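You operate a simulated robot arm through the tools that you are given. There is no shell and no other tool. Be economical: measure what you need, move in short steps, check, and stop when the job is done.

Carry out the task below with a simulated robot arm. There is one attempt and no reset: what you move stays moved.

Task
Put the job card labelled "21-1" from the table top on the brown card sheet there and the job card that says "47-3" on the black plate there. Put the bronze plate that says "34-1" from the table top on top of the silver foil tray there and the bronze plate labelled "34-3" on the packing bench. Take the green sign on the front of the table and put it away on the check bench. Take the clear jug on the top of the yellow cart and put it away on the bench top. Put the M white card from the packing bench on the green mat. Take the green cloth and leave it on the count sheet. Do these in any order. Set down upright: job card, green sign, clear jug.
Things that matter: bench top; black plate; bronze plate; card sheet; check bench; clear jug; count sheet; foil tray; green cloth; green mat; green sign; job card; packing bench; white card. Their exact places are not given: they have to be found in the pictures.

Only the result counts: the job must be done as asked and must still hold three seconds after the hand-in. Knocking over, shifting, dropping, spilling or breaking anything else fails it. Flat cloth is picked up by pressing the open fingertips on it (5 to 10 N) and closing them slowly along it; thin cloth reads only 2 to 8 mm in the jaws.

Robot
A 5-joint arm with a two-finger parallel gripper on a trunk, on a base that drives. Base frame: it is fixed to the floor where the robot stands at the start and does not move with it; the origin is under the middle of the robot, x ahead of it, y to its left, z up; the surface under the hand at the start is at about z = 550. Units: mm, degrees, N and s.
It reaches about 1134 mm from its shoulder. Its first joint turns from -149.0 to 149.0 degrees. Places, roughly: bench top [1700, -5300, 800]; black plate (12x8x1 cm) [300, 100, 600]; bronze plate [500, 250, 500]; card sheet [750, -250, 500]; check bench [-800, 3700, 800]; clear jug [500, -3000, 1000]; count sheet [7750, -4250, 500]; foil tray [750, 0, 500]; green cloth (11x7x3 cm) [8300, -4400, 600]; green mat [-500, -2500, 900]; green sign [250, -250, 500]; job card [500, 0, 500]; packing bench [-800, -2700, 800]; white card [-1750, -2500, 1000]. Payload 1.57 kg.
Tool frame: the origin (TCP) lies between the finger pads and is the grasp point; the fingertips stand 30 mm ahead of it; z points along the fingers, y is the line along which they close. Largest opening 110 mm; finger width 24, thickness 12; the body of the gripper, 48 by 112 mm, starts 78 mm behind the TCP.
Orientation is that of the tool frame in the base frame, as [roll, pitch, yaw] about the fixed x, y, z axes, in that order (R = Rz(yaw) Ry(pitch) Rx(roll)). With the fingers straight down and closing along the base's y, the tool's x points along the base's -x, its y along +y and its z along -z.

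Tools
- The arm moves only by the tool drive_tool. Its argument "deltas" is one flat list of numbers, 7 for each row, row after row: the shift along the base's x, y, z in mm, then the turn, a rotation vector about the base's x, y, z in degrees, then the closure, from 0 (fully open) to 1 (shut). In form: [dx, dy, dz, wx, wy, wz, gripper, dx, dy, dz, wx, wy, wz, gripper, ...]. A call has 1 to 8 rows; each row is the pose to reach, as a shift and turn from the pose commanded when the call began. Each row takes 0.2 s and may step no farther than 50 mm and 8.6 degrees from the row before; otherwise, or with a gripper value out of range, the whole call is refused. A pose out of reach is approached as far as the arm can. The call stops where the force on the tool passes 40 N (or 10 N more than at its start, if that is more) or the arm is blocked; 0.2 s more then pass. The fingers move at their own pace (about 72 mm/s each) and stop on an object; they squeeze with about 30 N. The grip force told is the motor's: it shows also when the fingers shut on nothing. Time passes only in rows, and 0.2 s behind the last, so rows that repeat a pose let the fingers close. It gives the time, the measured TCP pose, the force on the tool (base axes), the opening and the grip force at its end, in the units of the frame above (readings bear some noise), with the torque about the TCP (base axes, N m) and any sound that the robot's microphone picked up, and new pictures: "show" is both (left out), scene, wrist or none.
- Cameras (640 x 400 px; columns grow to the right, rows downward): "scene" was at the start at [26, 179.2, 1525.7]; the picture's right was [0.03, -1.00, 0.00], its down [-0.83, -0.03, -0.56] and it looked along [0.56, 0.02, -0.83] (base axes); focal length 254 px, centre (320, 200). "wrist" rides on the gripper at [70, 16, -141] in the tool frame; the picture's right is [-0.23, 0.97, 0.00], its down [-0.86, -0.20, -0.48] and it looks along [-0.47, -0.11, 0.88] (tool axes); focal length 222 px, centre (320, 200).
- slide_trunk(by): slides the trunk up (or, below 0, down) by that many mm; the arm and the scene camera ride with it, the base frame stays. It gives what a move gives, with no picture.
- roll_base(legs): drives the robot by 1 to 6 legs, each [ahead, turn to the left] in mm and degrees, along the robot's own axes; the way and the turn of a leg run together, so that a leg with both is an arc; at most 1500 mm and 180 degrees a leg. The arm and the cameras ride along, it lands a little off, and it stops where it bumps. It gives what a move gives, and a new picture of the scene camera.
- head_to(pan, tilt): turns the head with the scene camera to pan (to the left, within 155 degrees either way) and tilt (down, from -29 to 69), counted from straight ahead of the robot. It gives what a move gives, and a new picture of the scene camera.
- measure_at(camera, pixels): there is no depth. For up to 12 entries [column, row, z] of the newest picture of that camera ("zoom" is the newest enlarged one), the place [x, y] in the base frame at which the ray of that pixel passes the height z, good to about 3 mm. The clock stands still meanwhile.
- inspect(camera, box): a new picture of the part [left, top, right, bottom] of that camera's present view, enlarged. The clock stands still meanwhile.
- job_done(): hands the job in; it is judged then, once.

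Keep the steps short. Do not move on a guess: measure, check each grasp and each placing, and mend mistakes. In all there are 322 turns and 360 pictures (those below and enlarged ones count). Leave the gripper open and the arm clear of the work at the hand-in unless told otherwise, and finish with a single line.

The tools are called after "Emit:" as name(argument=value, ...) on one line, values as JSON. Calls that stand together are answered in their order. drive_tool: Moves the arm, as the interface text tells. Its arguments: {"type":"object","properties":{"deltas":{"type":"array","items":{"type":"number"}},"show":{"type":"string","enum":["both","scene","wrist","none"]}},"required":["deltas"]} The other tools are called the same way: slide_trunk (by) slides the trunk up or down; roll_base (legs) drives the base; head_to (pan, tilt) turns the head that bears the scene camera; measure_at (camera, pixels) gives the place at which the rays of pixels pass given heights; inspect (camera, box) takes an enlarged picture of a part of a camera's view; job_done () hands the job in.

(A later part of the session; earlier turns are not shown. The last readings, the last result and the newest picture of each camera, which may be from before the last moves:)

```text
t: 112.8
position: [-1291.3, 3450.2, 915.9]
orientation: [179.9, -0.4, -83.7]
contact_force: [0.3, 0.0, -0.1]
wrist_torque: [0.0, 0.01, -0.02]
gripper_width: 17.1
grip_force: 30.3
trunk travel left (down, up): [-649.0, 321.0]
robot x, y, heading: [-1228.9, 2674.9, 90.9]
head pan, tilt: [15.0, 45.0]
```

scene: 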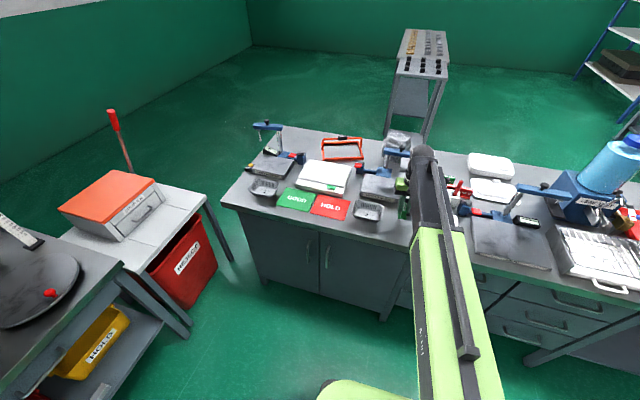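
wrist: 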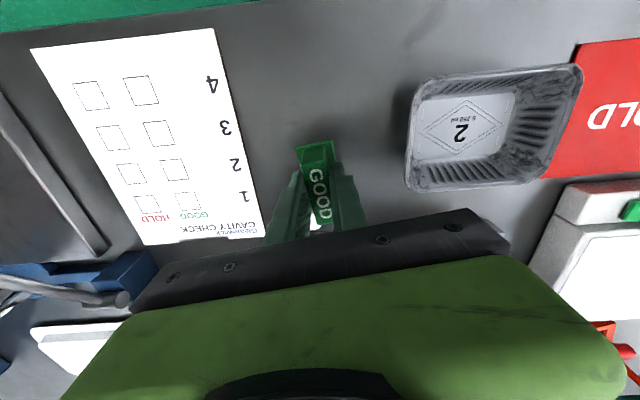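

Emit:
slide_trunk(by=-6)

Emit:
slide_trunk(by=-4)

Emit:
slide_trunk(by=-3)

Emit:
drive_tool(deltas=[0, 0, 0, 0, 0, 0, 1], show="wrist")

```text
t: 113.3
position: [-1292.1, 3448.3, 910.2]
orientation: [179.9, -0.4, -83.6]
contact_force: [-0.4, -2.4, 17.6]
wrist_torque: [0.39, -0.06, 0.0]
gripper_width: 16.8
grip_force: 29.7
trunk travel left (down, up): [-643.0, 327.0]
robot x, y, heading: [-1227.6, 2673.6, 90.8]
head pan, tilt: [15.0, 45.0]
```

```text
t: 113.8
position: [-1291.7, 3447.8, 908.9]
orientation: [179.9, -0.3, -83.6]
contact_force: [-1.8, -6.0, 16.5]
wrist_torque: [0.24, -0.14, -0.03]
gripper_width: 17.2
grip_force: 29.2
trunk travel left (down, up): [-639.0, 331.0]
robot x, y, heading: [-1230.2, 2674.4, 90.9]
head pan, tilt: [15.0, 45.0]
```

```text
t: 114.4
position: [-1290.3, 3447.2, 905.6]
orientation: [179.8, -0.3, -83.7]
contact_force: [-0.8, -7.0, 19.5]
wrist_torque: [0.35, -0.15, -0.04]
gripper_width: 17.3
grip_force: 29.8
trunk travel left (down, up): [-636.0, 334.0]
robot x, y, heading: [-1230.1, 2677.7, 91.2]
head pan, tilt: [15.0, 45.0]
```

```text
t: 114.8
position: [-1291.3, 3447.5, 904.7]
orientation: [179.8, -0.3, -83.6]
contact_force: [-1.5, -6.6, 20.1]
wrist_torque: [0.36, -0.2, -0.01]
gripper_width: 17.2
grip_force: 30.1
trunk travel left (down, up): [-636.0, 334.0]
robot x, y, heading: [-1232.5, 2673.9, 90.9]
head pan, tilt: [15.0, 45.0]
```

wrist: 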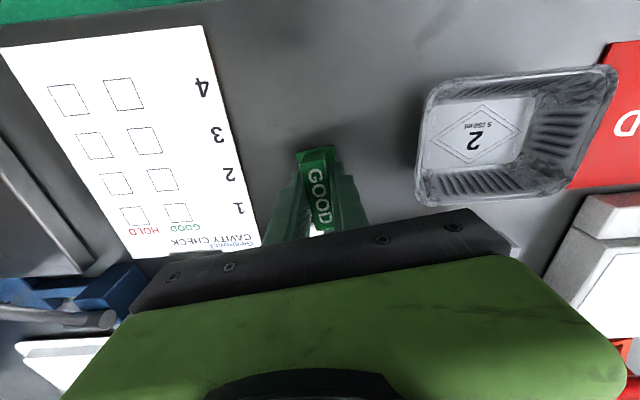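

Contact with the bench made; ease up and release part-way.

Emit:
slide_trunk(by=2)

Emit:
drive_tool(deltas=[0, 0, 0, 0, 0, 0, 0.8, 0, 0, 0, 0, 0, 0, 0.6, 0, 0, 0, 0, 0, 0, 0.45, 0, 0, 0, 0, 0, 0, 0.45], show="wrist")

```text
t: 115.3
position: [-1290.9, 3451.3, 904.9]
orientation: [179.9, -0.3, -83.8]
contact_force: [-0.8, 0.4, 4.3]
wrist_torque: [0.11, -0.07, -0.01]
gripper_width: 16.8
grip_force: 30.1
trunk travel left (down, up): [-638.0, 332.0]
robot x, y, heading: [-1235.5, 2677.4, 90.8]
head pan, tilt: [15.0, 45.0]
```

```text
t: 116.3
position: [-1291.0, 3449.8, 904.4]
orientation: [179.9, -0.4, -83.7]
contact_force: [-0.1, 0.3, -0.4]
wrist_torque: [0.02, -0.04, -0.02]
gripper_width: 60.4
grip_force: 0.1
trunk travel left (down, up): [-638.0, 332.0]
robot x, y, heading: [-1234.6, 2676.3, 91.0]
head pan, tilt: [15.0, 45.0]
```

wrist: 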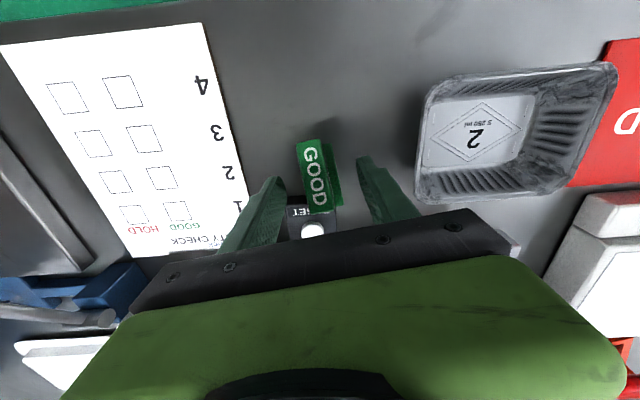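

Emit:
inspect(camera="wrist", box=[240, 100, 400, 250])

Emit:
inspect(camera="scene", box=[360, 160, 460, 240])

```text
2.67 times, centred on (320, 175) of wrist
```

zoom: 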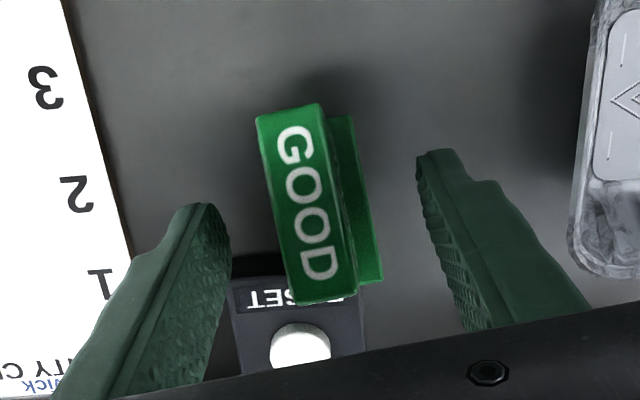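

```text
5.00 times, centred on (410, 200) of scene
```

zoom: 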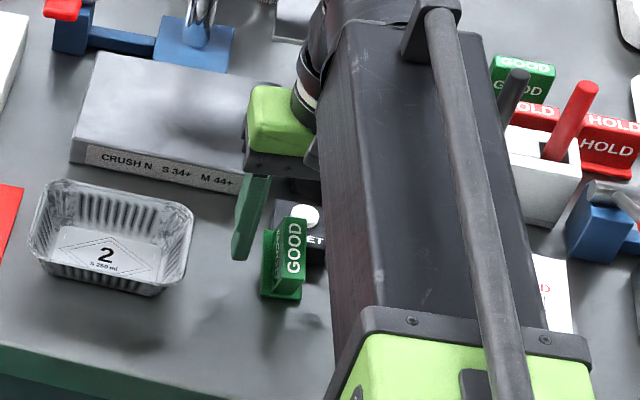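

The sign's rear end rests on the black RESET box. Regrip, lift, move 60 mm toward the bench front and set down again.

Emit:
drive_tool(deltas=[0, 0, 0, 0, 0, 0, 0.7, 0, 0, 0, 0, 0, 0, 1, 0, 0, 0, 0, 0, 0, 1, 0, 0, 0, 0, 0, 0, 1], show="none")

Emit:
slide_trunk(by=35)

Emit:
drive_tool(deltas=[0, -30, 0, 0, 0, 0, 1, 0, -58, 0, 0, 0, 0, 1])

```text
t: 117.3
position: [-1291.1, 3449.6, 905.0]
orientation: [179.8, -0.4, -83.7]
contact_force: [-0.7, -0.9, 0.6]
wrist_torque: [0.04, -0.01, 0.03]
gripper_width: 17.3
grip_force: 30.2
trunk travel left (down, up): [-638.0, 332.0]
robot x, y, heading: [-1230.7, 2672.5, 90.7]
head pan, tilt: [15.0, 45.0]
```

```text
t: 118.1
position: [-1290.7, 3449.7, 940.8]
orientation: [179.8, -0.5, -83.6]
contact_force: [0.9, 0.3, -0.5]
wrist_torque: [0.01, 0.0, -0.01]
gripper_width: 17.2
grip_force: 29.9
trunk travel left (down, up): [-673.0, 297.0]
robot x, y, heading: [-1234.7, 2674.7, 90.6]
head pan, tilt: [15.0, 45.0]
```

```text
t: 118.7
position: [-1290.8, 3392.4, 939.3]
orientation: [179.9, -0.3, -83.8]
contact_force: [-0.4, -0.1, 0.2]
wrist_torque: [0.0, 0.01, 0.01]
gripper_width: 17.1
grip_force: 30.0
trunk travel left (down, up): [-673.0, 297.0]
robot x, y, heading: [-1229.4, 2677.8, 90.7]
head pan, tilt: [15.0, 45.0]
```

scene: 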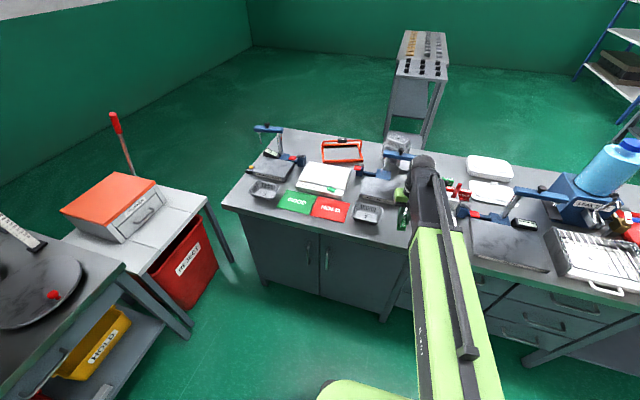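
wrist: 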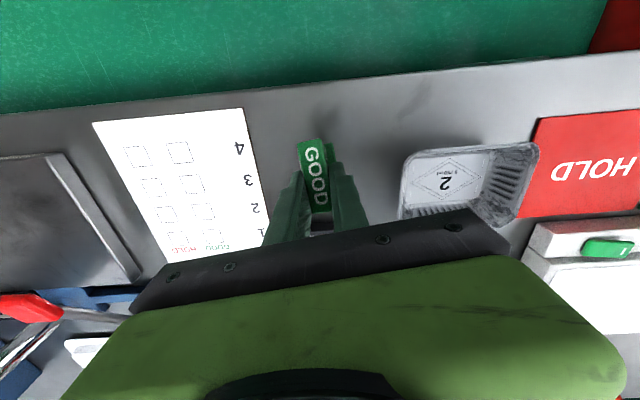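

Emit:
inspect(camera="wrist", box=[220, 60, 420, 240])

Emit:
measure_at(camera="wrist", pixels=[[243, 107, 850], [270, 215, 850], [397, 218, 850], [300, 90, 850], [405, 152, 880]])

```text
2.22 times, centred on (320, 150) of wrist
```

zoom: 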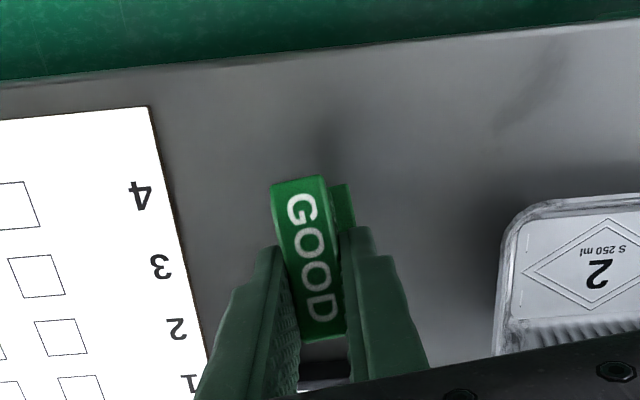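

```text
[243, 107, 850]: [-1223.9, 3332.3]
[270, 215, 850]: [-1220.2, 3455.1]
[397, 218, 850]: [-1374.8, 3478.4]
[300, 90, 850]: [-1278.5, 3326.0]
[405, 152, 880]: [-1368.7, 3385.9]
```

Lower here in steps until contact.

Emit:
slide_trunk(by=-28)

Emit:
slide_trunk(by=-6)

Emit:
slide_trunk(by=-4)

```text
t: 119.4
position: [-1291.7, 3392.5, 912.2]
orientation: [179.8, -0.5, -83.8]
contact_force: [0.6, 0.1, -0.5]
wrist_torque: [0.01, 0.01, 0.0]
gripper_width: 17.1
grip_force: 29.7
trunk travel left (down, up): [-645.0, 325.0]
robot x, y, heading: [-1231.0, 2674.6, 90.7]
head pan, tilt: [15.0, 45.0]
```

```text
t: 120.0
position: [-1289.9, 3392.4, 906.7]
orientation: [179.9, -0.4, -83.8]
contact_force: [0.1, -0.4, -0.9]
wrist_torque: [0.01, -0.03, 0.01]
gripper_width: 16.9
grip_force: 30.2
trunk travel left (down, up): [-639.0, 331.0]
robot x, y, heading: [-1229.4, 2671.4, 90.8]
head pan, tilt: [15.0, 45.0]
```

```text
t: 120.5
position: [-1291.6, 3391.5, 903.7]
orientation: [179.9, -0.3, -83.7]
contact_force: [-0.3, 7.3, 21.8]
wrist_torque: [-0.02, -0.03, 0.03]
gripper_width: 17.3
grip_force: 30.4
trunk travel left (down, up): [-635.0, 335.0]
robot x, y, heading: [-1231.5, 2677.4, 90.6]
head pan, tilt: [15.0, 45.0]
```

Emit:
slide_trunk(by=-3)

Emit:
slide_trunk(by=-3)

Emit:
drive_tool(deltas=[0, 0, 0, 0, 0, 0, 1], show="wrist")

```text
t: 121.0
position: [-1290.4, 3391.1, 900.2]
orientation: [179.9, -0.4, -83.8]
contact_force: [0.0, 3.4, 19.6]
wrist_torque: [-0.24, -0.05, 0.01]
gripper_width: 16.9
grip_force: 30.2
trunk travel left (down, up): [-632.0, 338.0]
robot x, y, heading: [-1231.4, 2675.8, 90.8]
head pan, tilt: [15.0, 45.0]
```

```text
t: 121.5
position: [-1292.3, 3390.1, 897.3]
orientation: [179.9, -0.3, -83.7]
contact_force: [-0.2, 1.9, 21.1]
wrist_torque: [-0.34, -0.08, -0.02]
gripper_width: 17.2
grip_force: 30.7
trunk travel left (down, up): [-629.0, 341.0]
robot x, y, heading: [-1228.7, 2672.0, 90.9]
head pan, tilt: [15.0, 45.0]
```

```text
t: 121.9
position: [-1290.1, 3391.0, 897.2]
orientation: [180.0, -0.3, -83.7]
contact_force: [0.6, 0.5, 18.3]
wrist_torque: [-0.36, -0.06, -0.02]
gripper_width: 17.3
grip_force: 29.9
trunk travel left (down, up): [-629.0, 341.0]
robot x, y, heading: [-1233.4, 2676.5, 90.7]
head pan, tilt: [15.0, 45.0]
```

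wrist: 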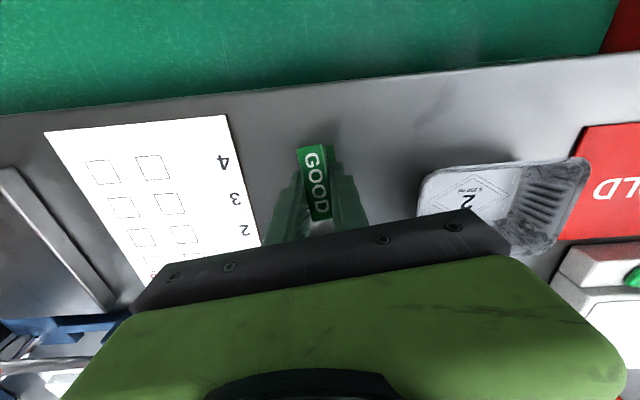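

TCP 897 minus 46 gives the bench at ~851, so the sign is flat. Release.

Emit:
slide_trunk(by=1.5)

Emit:
drive_tool(deltas=[0, 0, 0, 0, 0, 0, 0.8, 0, 0, 0, 0, 0, 0, 0.6, 0, 0, 0, 0, 0, 0, 0.4, 0, 0, 0, 0, 0, 0, 0.4], show="none")

Emit:
slide_trunk(by=150)

Emit:
drive_tool(deltas=[0, -40, 0, 0, 0, 0, 0.4])

```text
t: 122.4
position: [-1290.4, 3392.5, 897.3]
orientation: [179.9, -0.4, -83.7]
contact_force: [0.6, -0.4, 0.4]
wrist_torque: [-0.03, -0.02, -0.03]
gripper_width: 17.0
grip_force: 29.7
trunk travel left (down, up): [-631.0, 339.0]
robot x, y, heading: [-1231.2, 2675.1, 90.7]
head pan, tilt: [15.0, 45.0]
```

```text
t: 123.4
position: [-1291.3, 3392.4, 897.9]
orientation: [180.0, -0.4, -83.7]
contact_force: [0.2, -0.1, -0.2]
wrist_torque: [0.02, -0.01, 0.01]
gripper_width: 66.1
grip_force: 0.2
trunk travel left (down, up): [-631.0, 339.0]
robot x, y, heading: [-1232.4, 2673.7, 90.8]
head pan, tilt: [15.0, 45.0]
```

```text
t: 125.2
position: [-1291.0, 3392.9, 1047.7]
orientation: [179.9, -0.5, -83.8]
contact_force: [0.3, 0.8, -0.2]
wrist_torque: [-0.01, -0.03, 0.01]
gripper_width: 66.0
grip_force: 0.1
trunk travel left (down, up): [-781.0, 189.0]
robot x, y, heading: [-1230.8, 2676.3, 90.7]
head pan, tilt: [15.0, 45.0]
```

```text
t: 125.6
position: [-1291.4, 3351.1, 1047.4]
orientation: [179.9, -0.5, -83.7]
contact_force: [-0.9, -0.8, 0.4]
wrist_torque: [0.02, 0.02, -0.01]
gripper_width: 66.1
grip_force: 0.0
trunk travel left (down, up): [-781.0, 189.0]
robot x, y, heading: [-1229.7, 2678.5, 90.9]
head pan, tilt: [15.0, 45.0]
```

scene: 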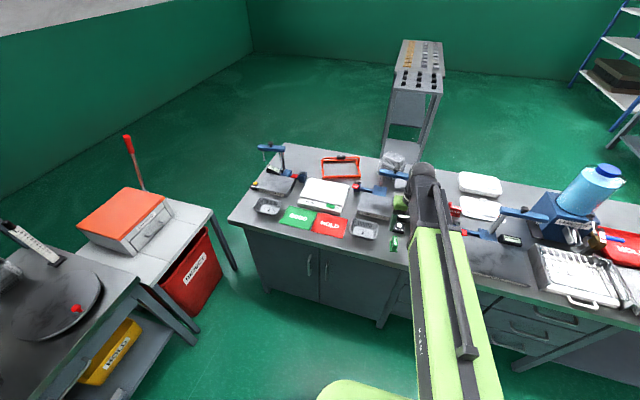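
wrist: 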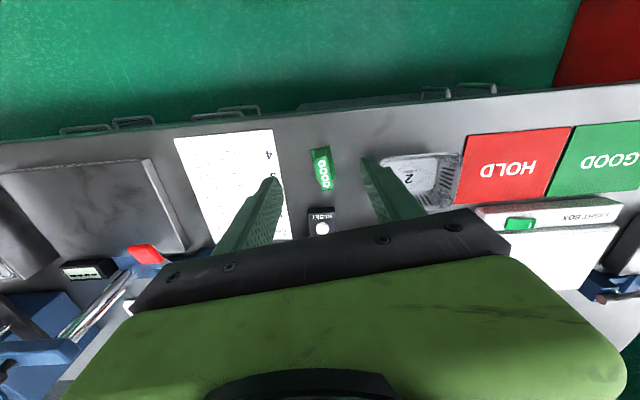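

Emit:
inspect(camera="wrist", box=[280, 130, 380, 240])

Emit:
inspect(camera="scene", box=[350, 190, 430, 260])

```text
3.64 times, centred on (330, 185) of wrist
```

zoom: 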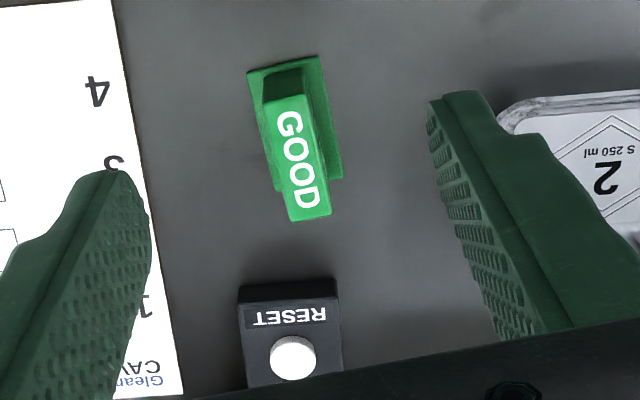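

```text
5.71 times, centred on (390, 225) of scene
```

zoom: 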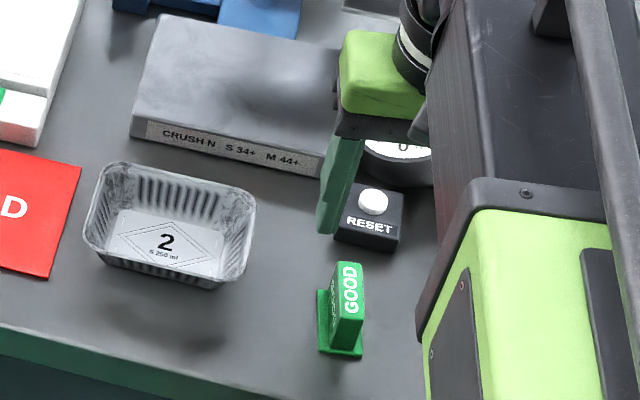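

The sign stands upright. I'll check that the RESET box was not shifted, from the same camera height as before.

Emit:
drive_tool(deltas=[40, -40, 0, 0, 0, 0, 0.2, 80, -80, 0, 0, 0, 0, 0, 120, -100, 0, 0, 0, 0, 0, 160, -110, 0, 0, 0, 0, 0, 200, -110, 0, 0, 0, 0, 0], show="none")

Emit:
slide_trunk(by=-122)

Emit:
inspect(camera="scene", box=[240, 170, 480, 270])

```text
refused: row 1 steps farther than a row can; nothing moved
```

```text
t: 127.1
position: [-1290.4, 3351.8, 926.4]
orientation: [179.9, -0.4, -83.7]
contact_force: [-0.2, 0.3, -0.9]
wrist_torque: [-0.01, -0.01, -0.01]
gripper_width: 66.0
grip_force: 0.0
trunk travel left (down, up): [-659.0, 311.0]
robot x, y, heading: [-1234.0, 2675.6, 90.9]
head pan, tilt: [15.0, 45.0]
```

```text
2.67 times, centred on (360, 220) of scene
```

zoom: 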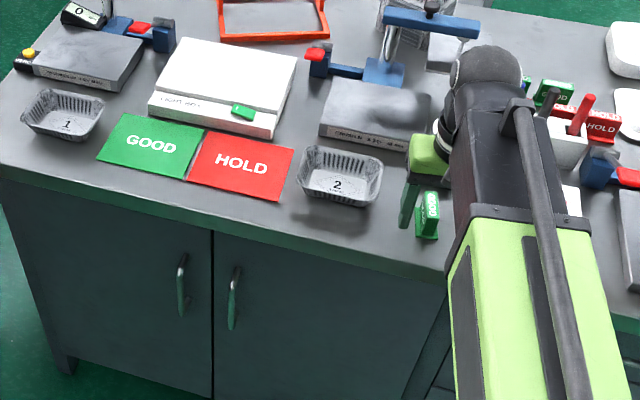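

Emit:
drive_tool(deltas=[0, -40, 0, 0, 0, 0, 0.4, 0, -80, 0, 0, 0, 0, 0.4, 45, -90, 0, 0, 0, 0, 0.4, 90, -95, 0, 0, 0, 0, 0.4, 135, -95, 0, 0, 0, 0, 0.4, 180, -95, 0, 0, 0, 0, 0.4, 225, -95, 0, 0, 0, 0, 0.4, 265, -80, 0, 0, 0, 0, 0], show="none")

Emit:
inspect(camera="scene", box=[240, 170, 480, 270])

```text
t: 128.9
position: [-1026.1, 3271.6, 926.1]
orientation: [180.0, -0.5, -83.6]
contact_force: [-0.1, -0.2, -0.9]
wrist_torque: [-0.02, 0.01, -0.02]
gripper_width: 110.1
grip_force: 0.0
trunk travel left (down, up): [-659.0, 311.0]
robot x, y, heading: [-1233.3, 2677.7, 90.7]
head pan, tilt: [15.0, 45.0]
```

```text
2.67 times, centred on (360, 220) of scene
```

zoom: 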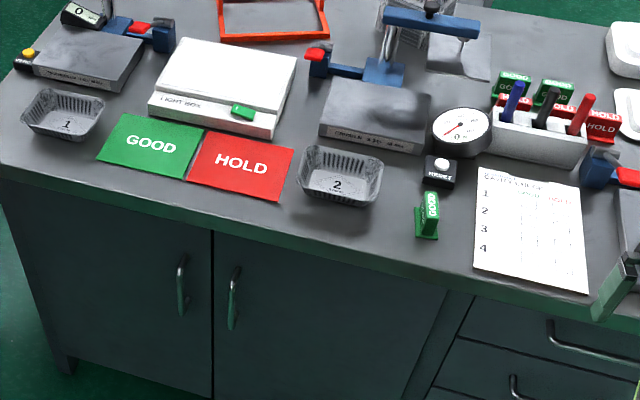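

RESET box is unmoved. Next: return to the table for plate 34-3 near [327,300].

Emit:
roll_base(legs=[[0, 15], [-1235, 0], [-1235, 0], [0, -106]])

Emit:
head_to(pan=0, tilt=55)

```text
t: 146.4
position: [44.8, 58.2, 926.0]
orientation: [179.9, -0.4, -175.6]
contact_force: [0.2, -1.1, -0.4]
wrist_torque: [0.04, 0.02, 0.01]
gripper_width: 110.0
grip_force: 0.1
trunk travel left (down, up): [-659.0, 311.0]
robot x, y, heading: [-542.9, 239.3, -0.6]
head pan, tilt: [15.0, 45.0]
```

scene: 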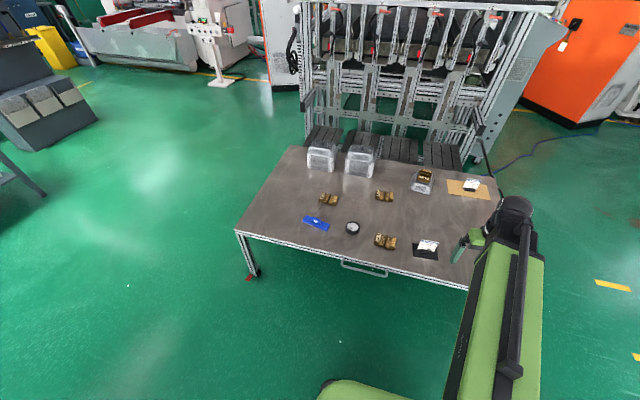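

```text
t: 147.2
position: [45.2, 58.2, 926.7]
orientation: [179.8, -0.4, -175.5]
contact_force: [0.5, 0.2, 1.0]
wrist_torque: [-0.02, -0.01, -0.01]
gripper_width: 109.9
grip_force: 0.2
trunk travel left (down, up): [-659.0, 311.0]
robot x, y, heading: [-546.3, 240.6, -0.3]
head pan, tilt: [0.0, 55.0]
```

scene: 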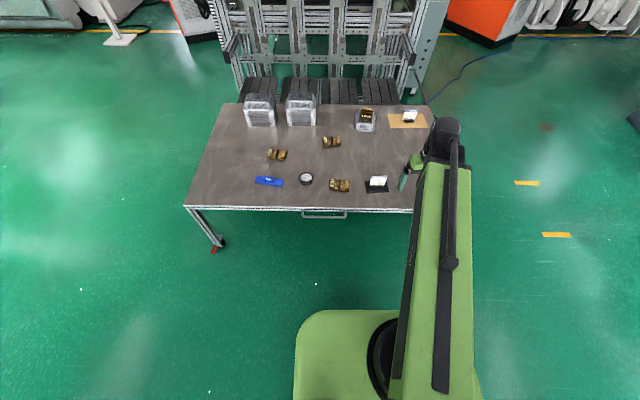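

Emit:
roll_base(legs=[[240, 0]])

Emit:
drive_tool(deltas=[5, 22, 0, 0, 0, -8.5, 0, 10, 44, 0, 0, 0, -17, 0, 15, 66, 0, 0, 0, -25.5, 0, 20, 88, 0, 0, 0, -34, 0, 25, 110, 0, 0, 0, -42.5, 0, 30, 132, 0, 0, 0, -51, 0, 35, 154, 0, 0, 0, -59.5, 0, 42, 176, 0, 0, 0, -68, 0], show="none")

Emit:
drive_tool(deltas=[0, 5, 0, 0, 0, -8, 0, 0, 10, 0, 0, 0, -16, 0], show="none")

Emit:
slide_trunk(by=-150)

Emit:
drive_tool(deltas=[0, 0, 0, 0, 0, 0, 0])

```text
t: 149.0
position: [287.6, 57.1, 925.5]
orientation: [179.9, -0.4, -175.5]
contact_force: [0.3, -0.1, -0.3]
wrist_torque: [-0.01, 0.0, -0.01]
gripper_width: 110.0
grip_force: 0.1
trunk travel left (down, up): [-659.0, 311.0]
robot x, y, heading: [-304.5, 237.1, -0.6]
head pan, tilt: [0.0, 55.0]
```

scene: 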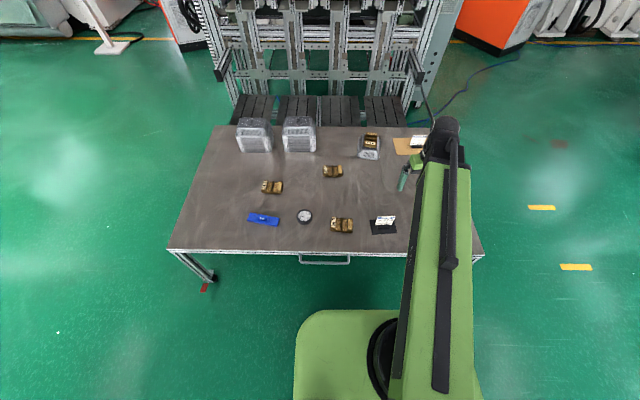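

```text
t: 150.8
position: [330.6, 233.6, 926.1]
orientation: [179.9, -0.4, 116.4]
contact_force: [-0.4, -1.0, -0.5]
wrist_torque: [-0.01, 0.04, -0.01]
gripper_width: 109.9
grip_force: 0.1
trunk travel left (down, up): [-659.0, 311.0]
robot x, y, heading: [-304.6, 240.2, -0.7]
head pan, tilt: [0.0, 55.0]
```

```text
t: 151.4
position: [328.5, 243.6, 925.8]
orientation: [179.9, -0.4, 100.4]
contact_force: [0.3, -0.9, -0.2]
wrist_torque: [-0.01, 0.0, 0.0]
gripper_width: 110.3
grip_force: 0.0
trunk travel left (down, up): [-659.0, 311.0]
robot x, y, heading: [-306.8, 241.2, -0.6]
head pan, tilt: [0.0, 55.0]
```

```text
t: 153.1
position: [328.3, 243.0, 776.1]
orientation: [179.9, -0.4, 100.5]
contact_force: [-0.2, -0.4, -0.3]
wrist_torque: [-0.02, 0.03, 0.03]
gripper_width: 110.0
grip_force: 0.0
trunk travel left (down, up): [-509.0, 461.0]
robot x, y, heading: [-304.2, 238.1, -0.4]
head pan, tilt: [0.0, 55.0]
```

```text
t: 153.5
position: [328.5, 243.6, 775.1]
orientation: [179.9, -0.4, 100.5]
contact_force: [0.2, 0.3, -0.3]
wrist_torque: [-0.01, -0.01, 0.03]
gripper_width: 109.9
grip_force: 0.1
trunk travel left (down, up): [-509.0, 461.0]
robot x, y, heading: [-302.0, 234.5, -0.4]
head pan, tilt: [0.0, 55.0]
```

scene: 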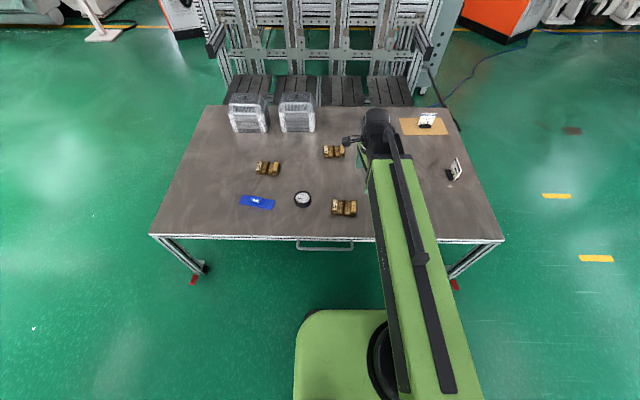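
wrist: 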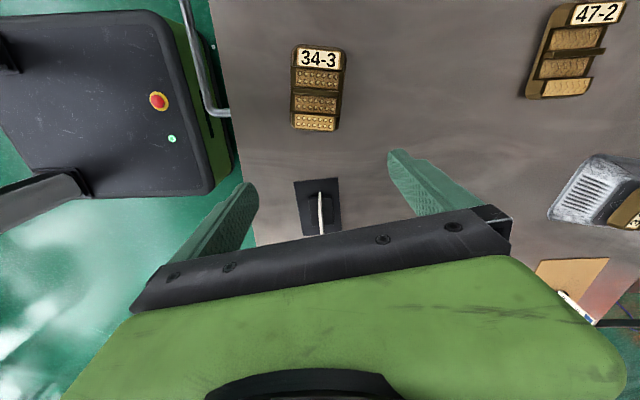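

Emit:
measure_at(camera="wrist", pixels=[[294, 46, 575], [346, 48, 575], [337, 130, 565], [292, 128, 565], [317, 90, 560]])

```text
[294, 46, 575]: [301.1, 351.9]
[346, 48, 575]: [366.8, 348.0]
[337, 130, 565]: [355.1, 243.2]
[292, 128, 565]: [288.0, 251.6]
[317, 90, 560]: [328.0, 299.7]
```

Emit:
drive_tool(deltas=[0, 28, 0, 0, 0, -8.5, 0, 0, 55, 0, 0, 0, -17, 0], show="none")

Emit:
slide_trunk(by=-130)

Emit:
drive_tool(deltas=[0, 0, 0, 0, 0, 0, 0], show="wrist")

```text
t: 154.1
position: [328.3, 297.0, 776.0]
orientation: [180.0, -0.4, 83.3]
contact_force: [0.5, 0.0, 0.3]
wrist_torque: [0.02, 0.01, 0.02]
gripper_width: 109.8
grip_force: 0.1
trunk travel left (down, up): [-509.0, 461.0]
robot x, y, heading: [-301.8, 235.2, -0.5]
head pan, tilt: [0.0, 55.0]
```

```text
t: 155.7
position: [329.7, 298.2, 645.9]
orientation: [-180.0, -0.4, 83.5]
contact_force: [0.5, -0.1, 0.2]
wrist_torque: [0.0, -0.01, -0.01]
gripper_width: 110.0
grip_force: 0.1
trunk travel left (down, up): [-379.0, 591.0]
robot x, y, heading: [-303.0, 236.9, -0.4]
head pan, tilt: [0.0, 55.0]
```

```text
t: 156.1
position: [328.8, 297.5, 647.3]
orientation: [180.0, -0.4, 83.4]
contact_force: [-0.4, -1.4, 1.1]
wrist_torque: [0.0, 0.0, 0.0]
gripper_width: 110.1
grip_force: 0.0
trunk travel left (down, up): [-379.0, 591.0]
robot x, y, heading: [-302.4, 235.2, -0.7]
head pan, tilt: [0.0, 55.0]
```

wrist: 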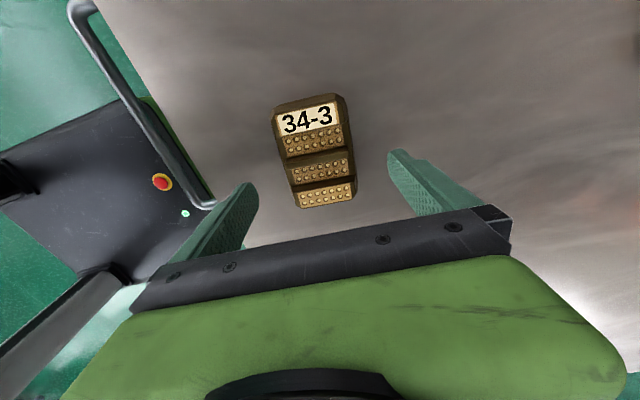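

Emit:
drive_tool(deltas=[-3, 2, 0, 0, 0, 0, 0], show="none")

Emit:
slide_trunk(by=-62)

Emit:
drive_tool(deltas=[0, 0, 0, 0, 0, 0, 0.3, 0, 0, 0, 0, 0, 0, 0.6, 0, 0, 0, 0, 0, 0, 1, 0, 0, 0, 0, 0, 0, 1], show="wrist")

Emit:
slide_trunk(by=400)

```text
t: 156.5
position: [325.7, 299.3, 645.5]
orientation: [179.9, -0.5, 83.5]
contact_force: [-0.9, -0.2, 1.0]
wrist_torque: [-0.02, 0.0, -0.02]
gripper_width: 109.8
grip_force: 0.0
trunk travel left (down, up): [-379.0, 591.0]
robot x, y, heading: [-301.2, 240.5, -0.6]
head pan, tilt: [0.0, 55.0]
```

```text
t: 157.5
position: [325.9, 299.8, 584.3]
orientation: [179.9, -0.4, 83.5]
contact_force: [-0.2, -0.9, 1.5]
wrist_torque: [0.0, 0.04, -0.02]
gripper_width: 110.0
grip_force: 0.1
trunk travel left (down, up): [-317.0, 653.0]
robot x, y, heading: [-304.5, 239.0, -0.4]
head pan, tilt: [0.0, 55.0]
```

```text
t: 158.5
position: [326.2, 300.0, 583.1]
orientation: [179.9, -0.5, 83.5]
contact_force: [3.7, -0.2, 3.1]
wrist_torque: [0.0, -0.21, -0.01]
gripper_width: 76.5
grip_force: 30.1
trunk travel left (down, up): [-317.0, 653.0]
robot x, y, heading: [-306.2, 238.2, -0.7]
head pan, tilt: [0.0, 55.0]
```

wrist: 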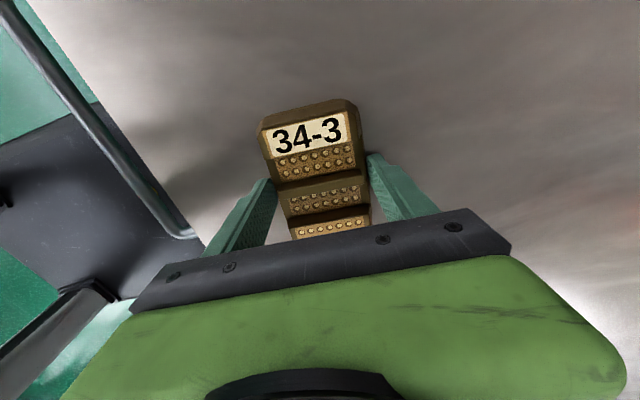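

```text
t: 162.4
position: [325.5, 299.9, 983.0]
orientation: [179.8, -0.5, 83.5]
contact_force: [-1.7, -0.4, -5.8]
wrist_torque: [0.01, -0.02, 0.04]
gripper_width: 76.3
grip_force: 30.4
trunk travel left (down, up): [-717.0, 253.0]
robot x, y, heading: [-304.0, 235.0, -0.5]
head pan, tilt: [0.0, 55.0]
```

34-3 held and lifted to 983. Back off, turn right toward the packing bench.

Emit:
roll_base(legs=[[-300, 0], [0, -89.5], [1000, 0]])

Emit:
head_to(pan=15, tilt=30)

Emit:
head_to(pan=-25, tilt=30)

```text
t: 173.0
position: [-538.7, -1395.4, 983.5]
orientation: [179.9, -0.5, -6.2]
contact_force: [-0.1, 0.1, -4.5]
wrist_torque: [0.04, 0.01, 0.0]
gripper_width: 76.3
grip_force: 29.6
trunk travel left (down, up): [-717.0, 253.0]
robot x, y, heading: [-604.2, -761.6, -90.5]
head pan, tilt: [0.0, 55.0]
```

scene: 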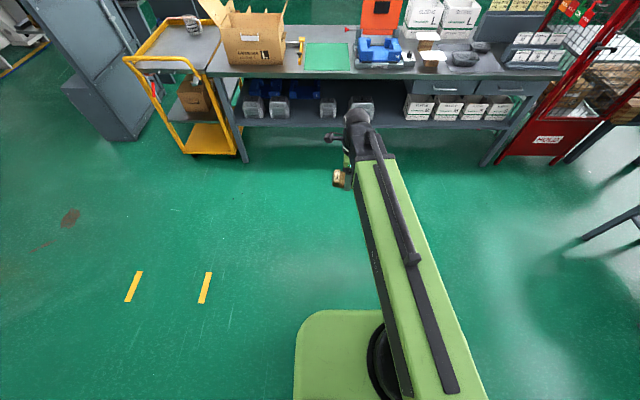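

```text
t: 173.9
position: [-539.7, -1394.7, 984.1]
orientation: [179.9, -0.4, -6.2]
contact_force: [0.3, 0.6, -5.3]
wrist_torque: [0.0, -0.02, 0.02]
gripper_width: 76.1
grip_force: 30.2
trunk travel left (down, up): [-717.0, 253.0]
robot x, y, heading: [-601.2, -768.2, -90.4]
head pan, tilt: [15.0, 30.0]
```

scene: 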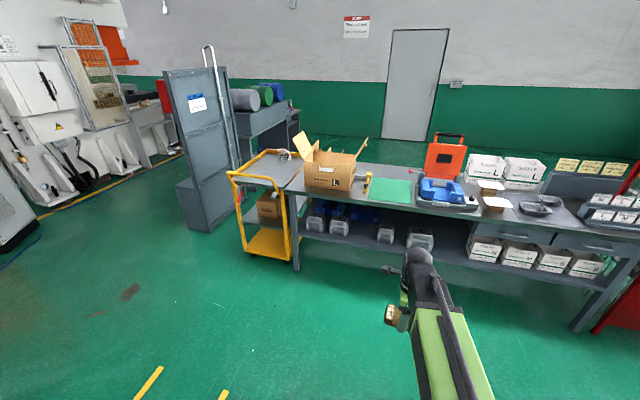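

```text
t: 175.0
position: [-539.5, -1394.3, 983.5]
orientation: [179.9, -0.4, -6.2]
contact_force: [0.5, 0.7, -6.5]
wrist_torque: [-0.01, 0.0, 0.0]
gripper_width: 76.0
grip_force: 29.5
trunk travel left (down, up): [-717.0, 253.0]
robot x, y, heading: [-599.7, -766.0, -90.7]
head pan, tilt: [-25.0, 30.0]
```

scene: 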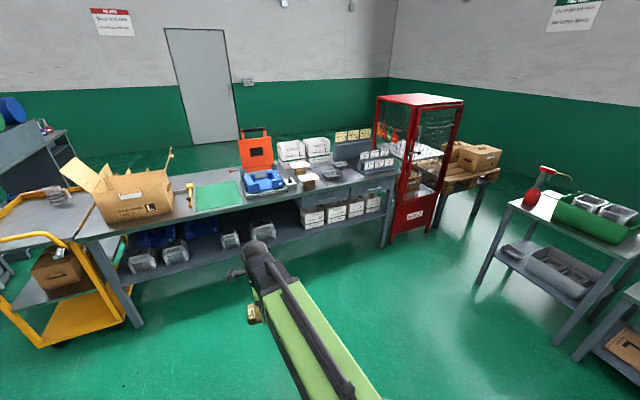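

Emit:
inspect(camera="scene", box=[60, 110, 240, 230])

Emit:
inspect(camera="scene", box=[230, 110, 410, 230])

Emit:
measure_at(camera="scene", pixels=[[80, 238, 850], [245, 201, 850], [397, 175, 850], [200, 212, 850], [240, 182, 850], [198, 188, 850], [375, 160, 900], [185, 210, 850]])

```text
3.33 times, centred on (150, 170) of scene
```

zoom: 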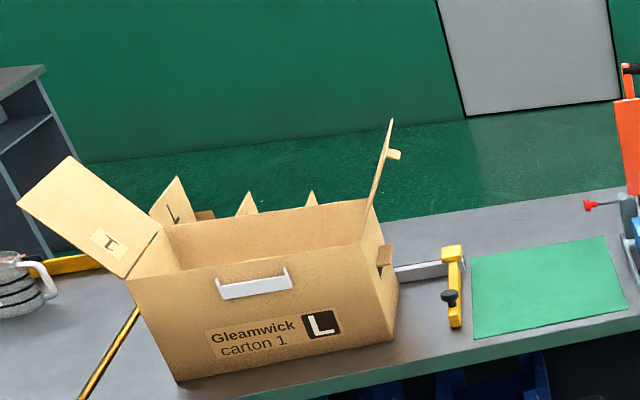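

```text
3.33 times, centred on (320, 170) of scene
```

zoom: 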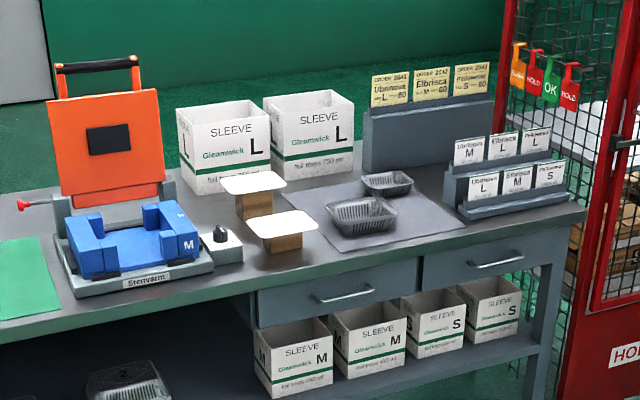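

```text
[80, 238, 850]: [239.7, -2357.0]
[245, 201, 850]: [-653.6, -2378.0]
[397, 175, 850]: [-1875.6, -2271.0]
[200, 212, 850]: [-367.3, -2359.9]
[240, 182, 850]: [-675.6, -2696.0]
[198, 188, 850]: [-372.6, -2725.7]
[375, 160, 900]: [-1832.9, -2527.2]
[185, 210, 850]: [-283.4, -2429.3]
```

Emit:
roll_base(legs=[[0, -37], [1040, 0], [0, 37.5]])

Emit:
head_to(pan=0, tilt=45)

```text
t: 183.8
position: [-1173.7, -2206.9, 984.5]
orientation: [179.9, -0.4, -6.2]
contact_force: [-1.0, 0.4, -5.7]
wrist_torque: [0.03, -0.06, -0.01]
gripper_width: 76.1
grip_force: 30.1
trunk travel left (down, up): [-717.0, 253.0]
robot x, y, heading: [-1217.7, -1578.5, -90.9]
head pan, tilt: [-25.0, 30.0]
```

scene: 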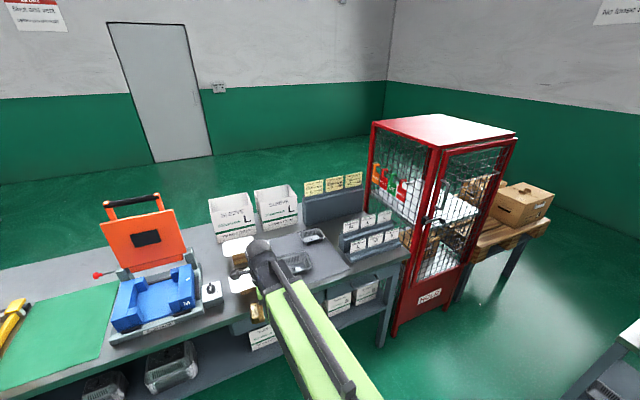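

```text
t: 184.7
position: [-1171.9, -2205.9, 983.2]
orientation: [179.9, -0.4, -6.2]
contact_force: [-0.2, -0.2, -5.2]
wrist_torque: [-0.01, -0.01, 0.02]
gripper_width: 76.1
grip_force: 30.0
trunk travel left (down, up): [-717.0, 253.0]
robot x, y, heading: [-1217.3, -1577.2, -91.0]
head pan, tilt: [0.0, 45.0]
```

scene: 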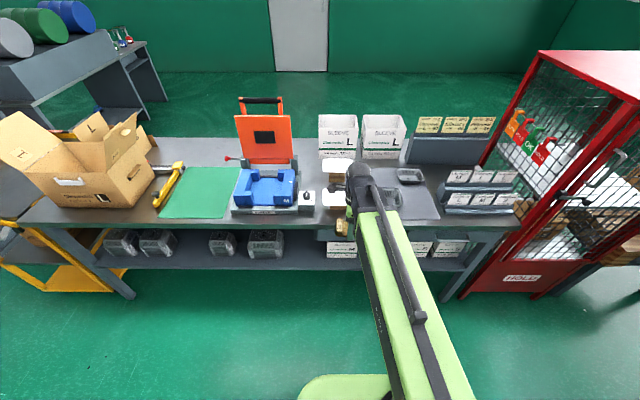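

Emit:
inspect(camera="scene", box=[290, 130, 450, 230])

Emit:
inspect(camera="scene", box=[400, 100, 540, 230])

Emit:
inspect(camera="scene", box=[130, 130, 290, 240])

```text
4.00 times, centred on (370, 180) of scene
```

zoom: 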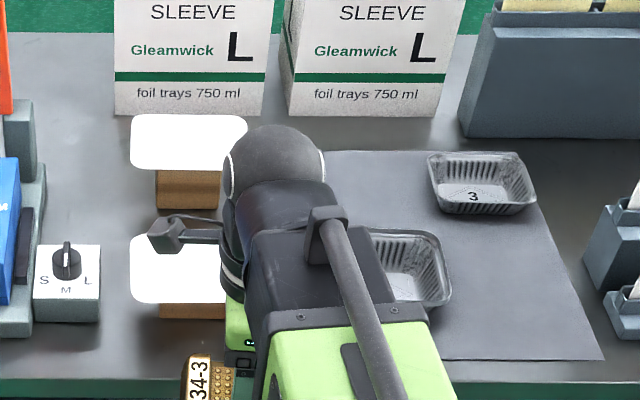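

```text
3.08 times, centred on (470, 165) of scene
```

zoom: 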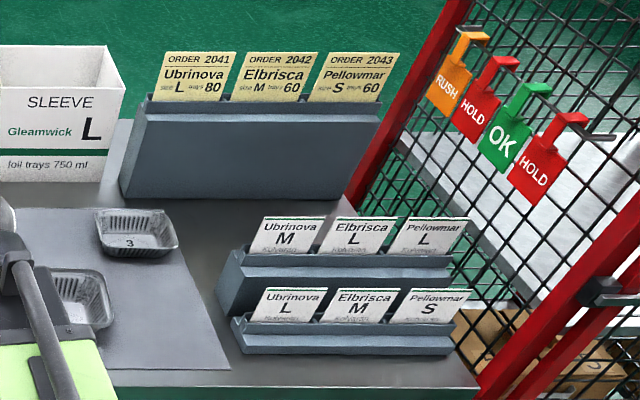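

```text
3.64 times, centred on (210, 185) of scene
```

zoom: 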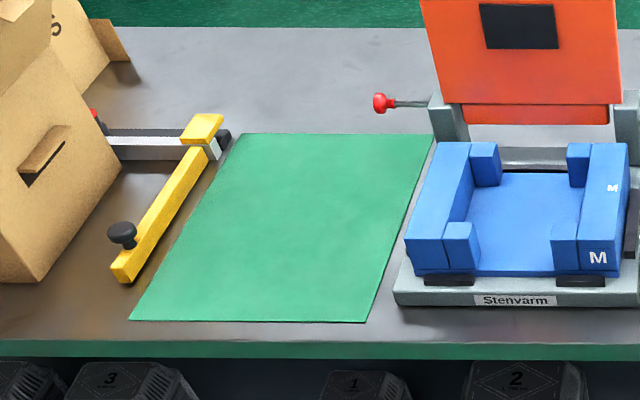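

Emit:
measure_at(camera="scene", pixels=[[202, 153, 850], [182, 166, 850], [240, 166, 850], [222, 218, 850], [158, 218, 850], [202, 139, 850], [230, 224, 850], [480, 198, 900], [460, 180, 930], [488, 200, 880]])

```text
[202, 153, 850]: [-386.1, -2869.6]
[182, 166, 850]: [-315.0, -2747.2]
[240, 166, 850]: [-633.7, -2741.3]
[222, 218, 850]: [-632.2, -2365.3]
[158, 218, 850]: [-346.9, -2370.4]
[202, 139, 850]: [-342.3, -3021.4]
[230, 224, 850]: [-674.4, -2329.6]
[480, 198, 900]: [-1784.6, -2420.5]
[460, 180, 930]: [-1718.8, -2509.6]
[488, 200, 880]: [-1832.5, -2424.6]
```

Spot chosen for 34-3: the clear bench area behind the green mat, about [-430,-2870]. Drive round to stand in front of it.

Emit:
roll_base(legs=[[0, 91], [780, 0], [0, -90.5]])

Emit:
head_to(pan=0, tilt=50)

```text
t: 196.7
position: [-365.9, -2191.7, 983.5]
orientation: [-179.9, -0.4, -4.5]
contact_force: [-0.2, -0.8, -5.4]
wrist_torque: [0.04, -0.03, 0.0]
gripper_width: 75.9
grip_force: 29.8
trunk travel left (down, up): [-717.0, 253.0]
robot x, y, heading: [-452.4, -1559.4, -89.0]
head pan, tilt: [0.0, 45.0]
```

scene: 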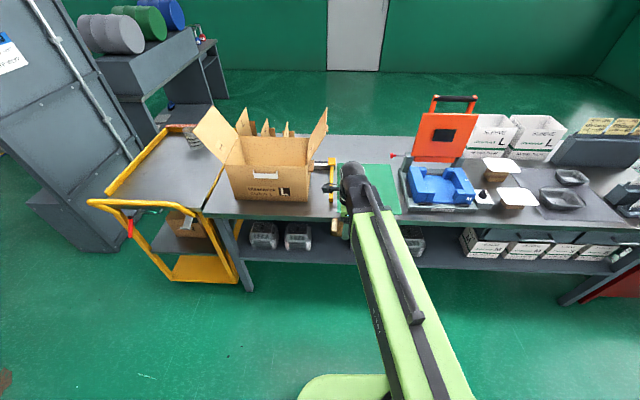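

```text
t: 197.3
position: [-365.9, -2189.0, 984.0]
orientation: [179.8, -0.4, -4.6]
contact_force: [-0.3, -0.5, -5.3]
wrist_torque: [0.02, -0.04, 0.02]
gripper_width: 76.1
grip_force: 30.1
trunk travel left (down, up): [-717.0, 253.0]
robot x, y, heading: [-451.5, -1566.2, -88.7]
head pan, tilt: [0.0, 50.0]
```

scene: 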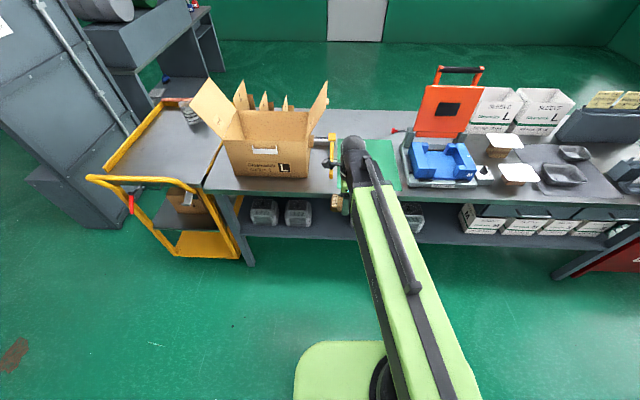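

Emit:
drive_tool(deltas=[-40, 0, 0, 0, 0, 0, 1, -80, 0, 0, 0, 0, 0, 1, -100, 0, 0, 0, 0, 0, 1], show="none")

Emit:
roll_base(legs=[[400, 0]])

```text
t: 198.2
position: [-464.7, -2189.8, 983.7]
orientation: [180.0, -0.4, -4.5]
contact_force: [-0.4, 0.7, -5.5]
wrist_torque: [0.0, 0.02, 0.0]
gripper_width: 76.3
grip_force: 29.8
trunk travel left (down, up): [-717.0, 253.0]
robot x, y, heading: [-451.6, -1563.5, -88.9]
head pan, tilt: [0.0, 50.0]
```

```text
t: 200.7
position: [-458.2, -2593.5, 983.2]
orientation: [179.9, -0.3, -4.6]
contact_force: [-0.1, -0.4, -4.9]
wrist_torque: [0.0, -0.02, 0.02]
gripper_width: 76.4
grip_force: 30.2
trunk travel left (down, up): [-717.0, 253.0]
robot x, y, heading: [-444.4, -1964.5, -89.0]
head pan, tilt: [0.0, 50.0]
```

scene: 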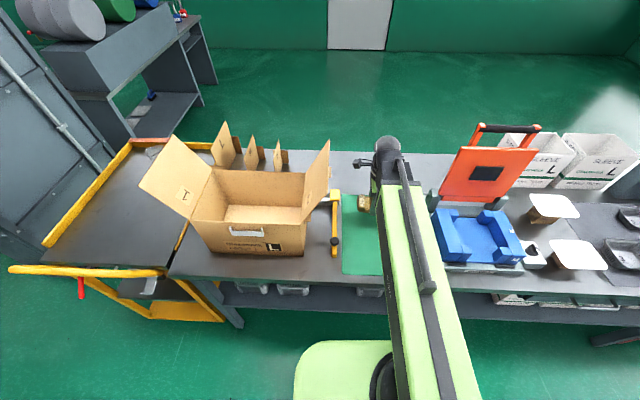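

Extend over the area behind the mat (y -2870) and look with the wrist camera.

Emit:
drive_tool(deltas=[5, -45, 0, 0, 0, 0, 1, 10, -90, 0, 0, 0, 0, 1, 10, -135, 0, 0, 0, 0, 1, 10, -180, 0, 0, 0, 0, 1, 10, -225, 0, 0, 0, 0, 1, 10, -265, 0, 0, 0, 0, 1])

```text
t: 202.1
position: [-447.1, -2860.2, 983.1]
orientation: [-180.0, -0.4, -4.7]
contact_force: [-0.5, -0.5, -4.7]
wrist_torque: [0.02, 0.01, -0.04]
gripper_width: 76.1
grip_force: 30.1
trunk travel left (down, up): [-717.0, 253.0]
robot x, y, heading: [-443.7, -1968.0, -89.0]
head pan, tilt: [0.0, 50.0]
```

scene: 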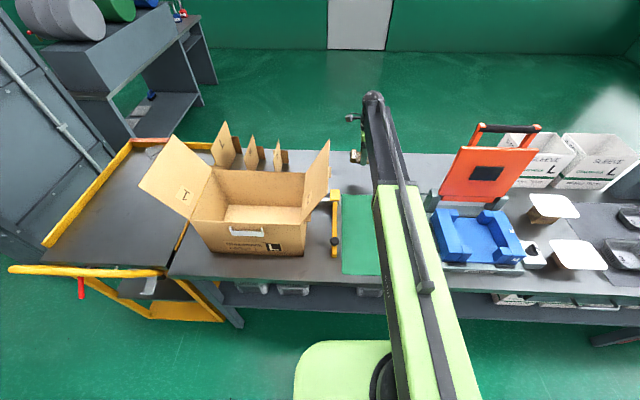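
wrist: 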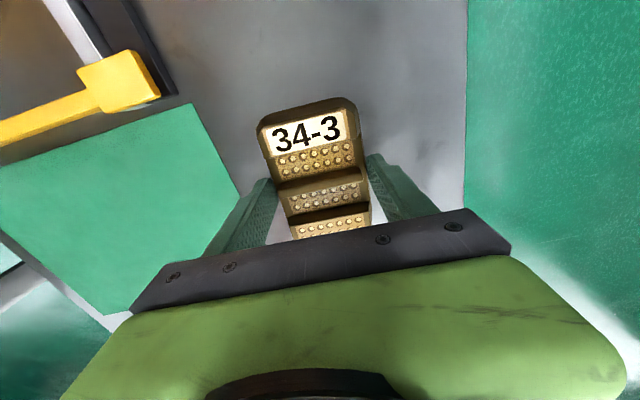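

Emit:
measure_at(camera="wrist", pixels=[[192, 104, 850], [240, 190, 850], [467, 60, 850], [465, 170, 850], [150, 60, 870]])

Emit:
measure_at(camera="scene", pixels=[[344, 195, 850], [341, 274, 850], [370, 152, 850]])

```text
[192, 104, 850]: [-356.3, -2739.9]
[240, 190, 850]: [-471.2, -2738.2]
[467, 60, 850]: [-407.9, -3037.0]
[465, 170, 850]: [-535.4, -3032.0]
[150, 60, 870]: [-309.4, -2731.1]
```

```text
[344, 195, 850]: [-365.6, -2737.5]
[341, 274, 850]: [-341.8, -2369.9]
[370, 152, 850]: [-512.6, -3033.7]
```

Bench is at z=850; the spot is free. Lower.

Emit:
drive_tool(deltas=[0, -10, 0, 0, 0, 0, 1], show="none")

Emit:
slide_trunk(by=-94)

Emit:
slide_trunk(by=-4)

Emit:
slide_trunk(by=-2)

```text
t: 202.4
position: [-446.4, -2868.5, 982.8]
orientation: [180.0, -0.4, -4.6]
contact_force: [0.8, -0.5, -5.5]
wrist_torque: [0.03, 0.02, -0.03]
gripper_width: 76.1
grip_force: 30.0
trunk travel left (down, up): [-717.0, 253.0]
robot x, y, heading: [-443.2, -1963.1, -89.2]
head pan, tilt: [0.0, 50.0]
```

```text
t: 203.7
position: [-446.9, -2868.8, 890.0]
orientation: [180.0, -0.4, -4.7]
contact_force: [-0.5, -0.3, -4.8]
wrist_torque: [-0.02, -0.02, -0.03]
gripper_width: 76.0
grip_force: 30.2
trunk travel left (down, up): [-623.0, 347.0]
robot x, y, heading: [-448.6, -1966.6, -89.0]
head pan, tilt: [0.0, 50.0]
```

```text
t: 204.3
position: [-446.7, -2868.3, 886.4]
orientation: [179.9, -0.4, -4.6]
contact_force: [-0.9, 0.3, -0.6]
wrist_torque: [-0.1, -0.1, 0.04]
gripper_width: 76.3
grip_force: 30.5
trunk travel left (down, up): [-619.0, 351.0]
robot x, y, heading: [-448.0, -1967.2, -89.4]
head pan, tilt: [0.0, 50.0]
```

```text
t: 204.8
position: [-447.5, -2868.1, 885.8]
orientation: [179.8, -0.4, -4.7]
contact_force: [-1.4, -5.3, 15.8]
wrist_torque: [-0.26, -0.04, -0.22]
gripper_width: 76.1
grip_force: 29.9
trunk travel left (down, up): [-617.0, 353.0]
robot x, y, heading: [-442.7, -1964.0, -88.7]
head pan, tilt: [0.0, 50.0]
```

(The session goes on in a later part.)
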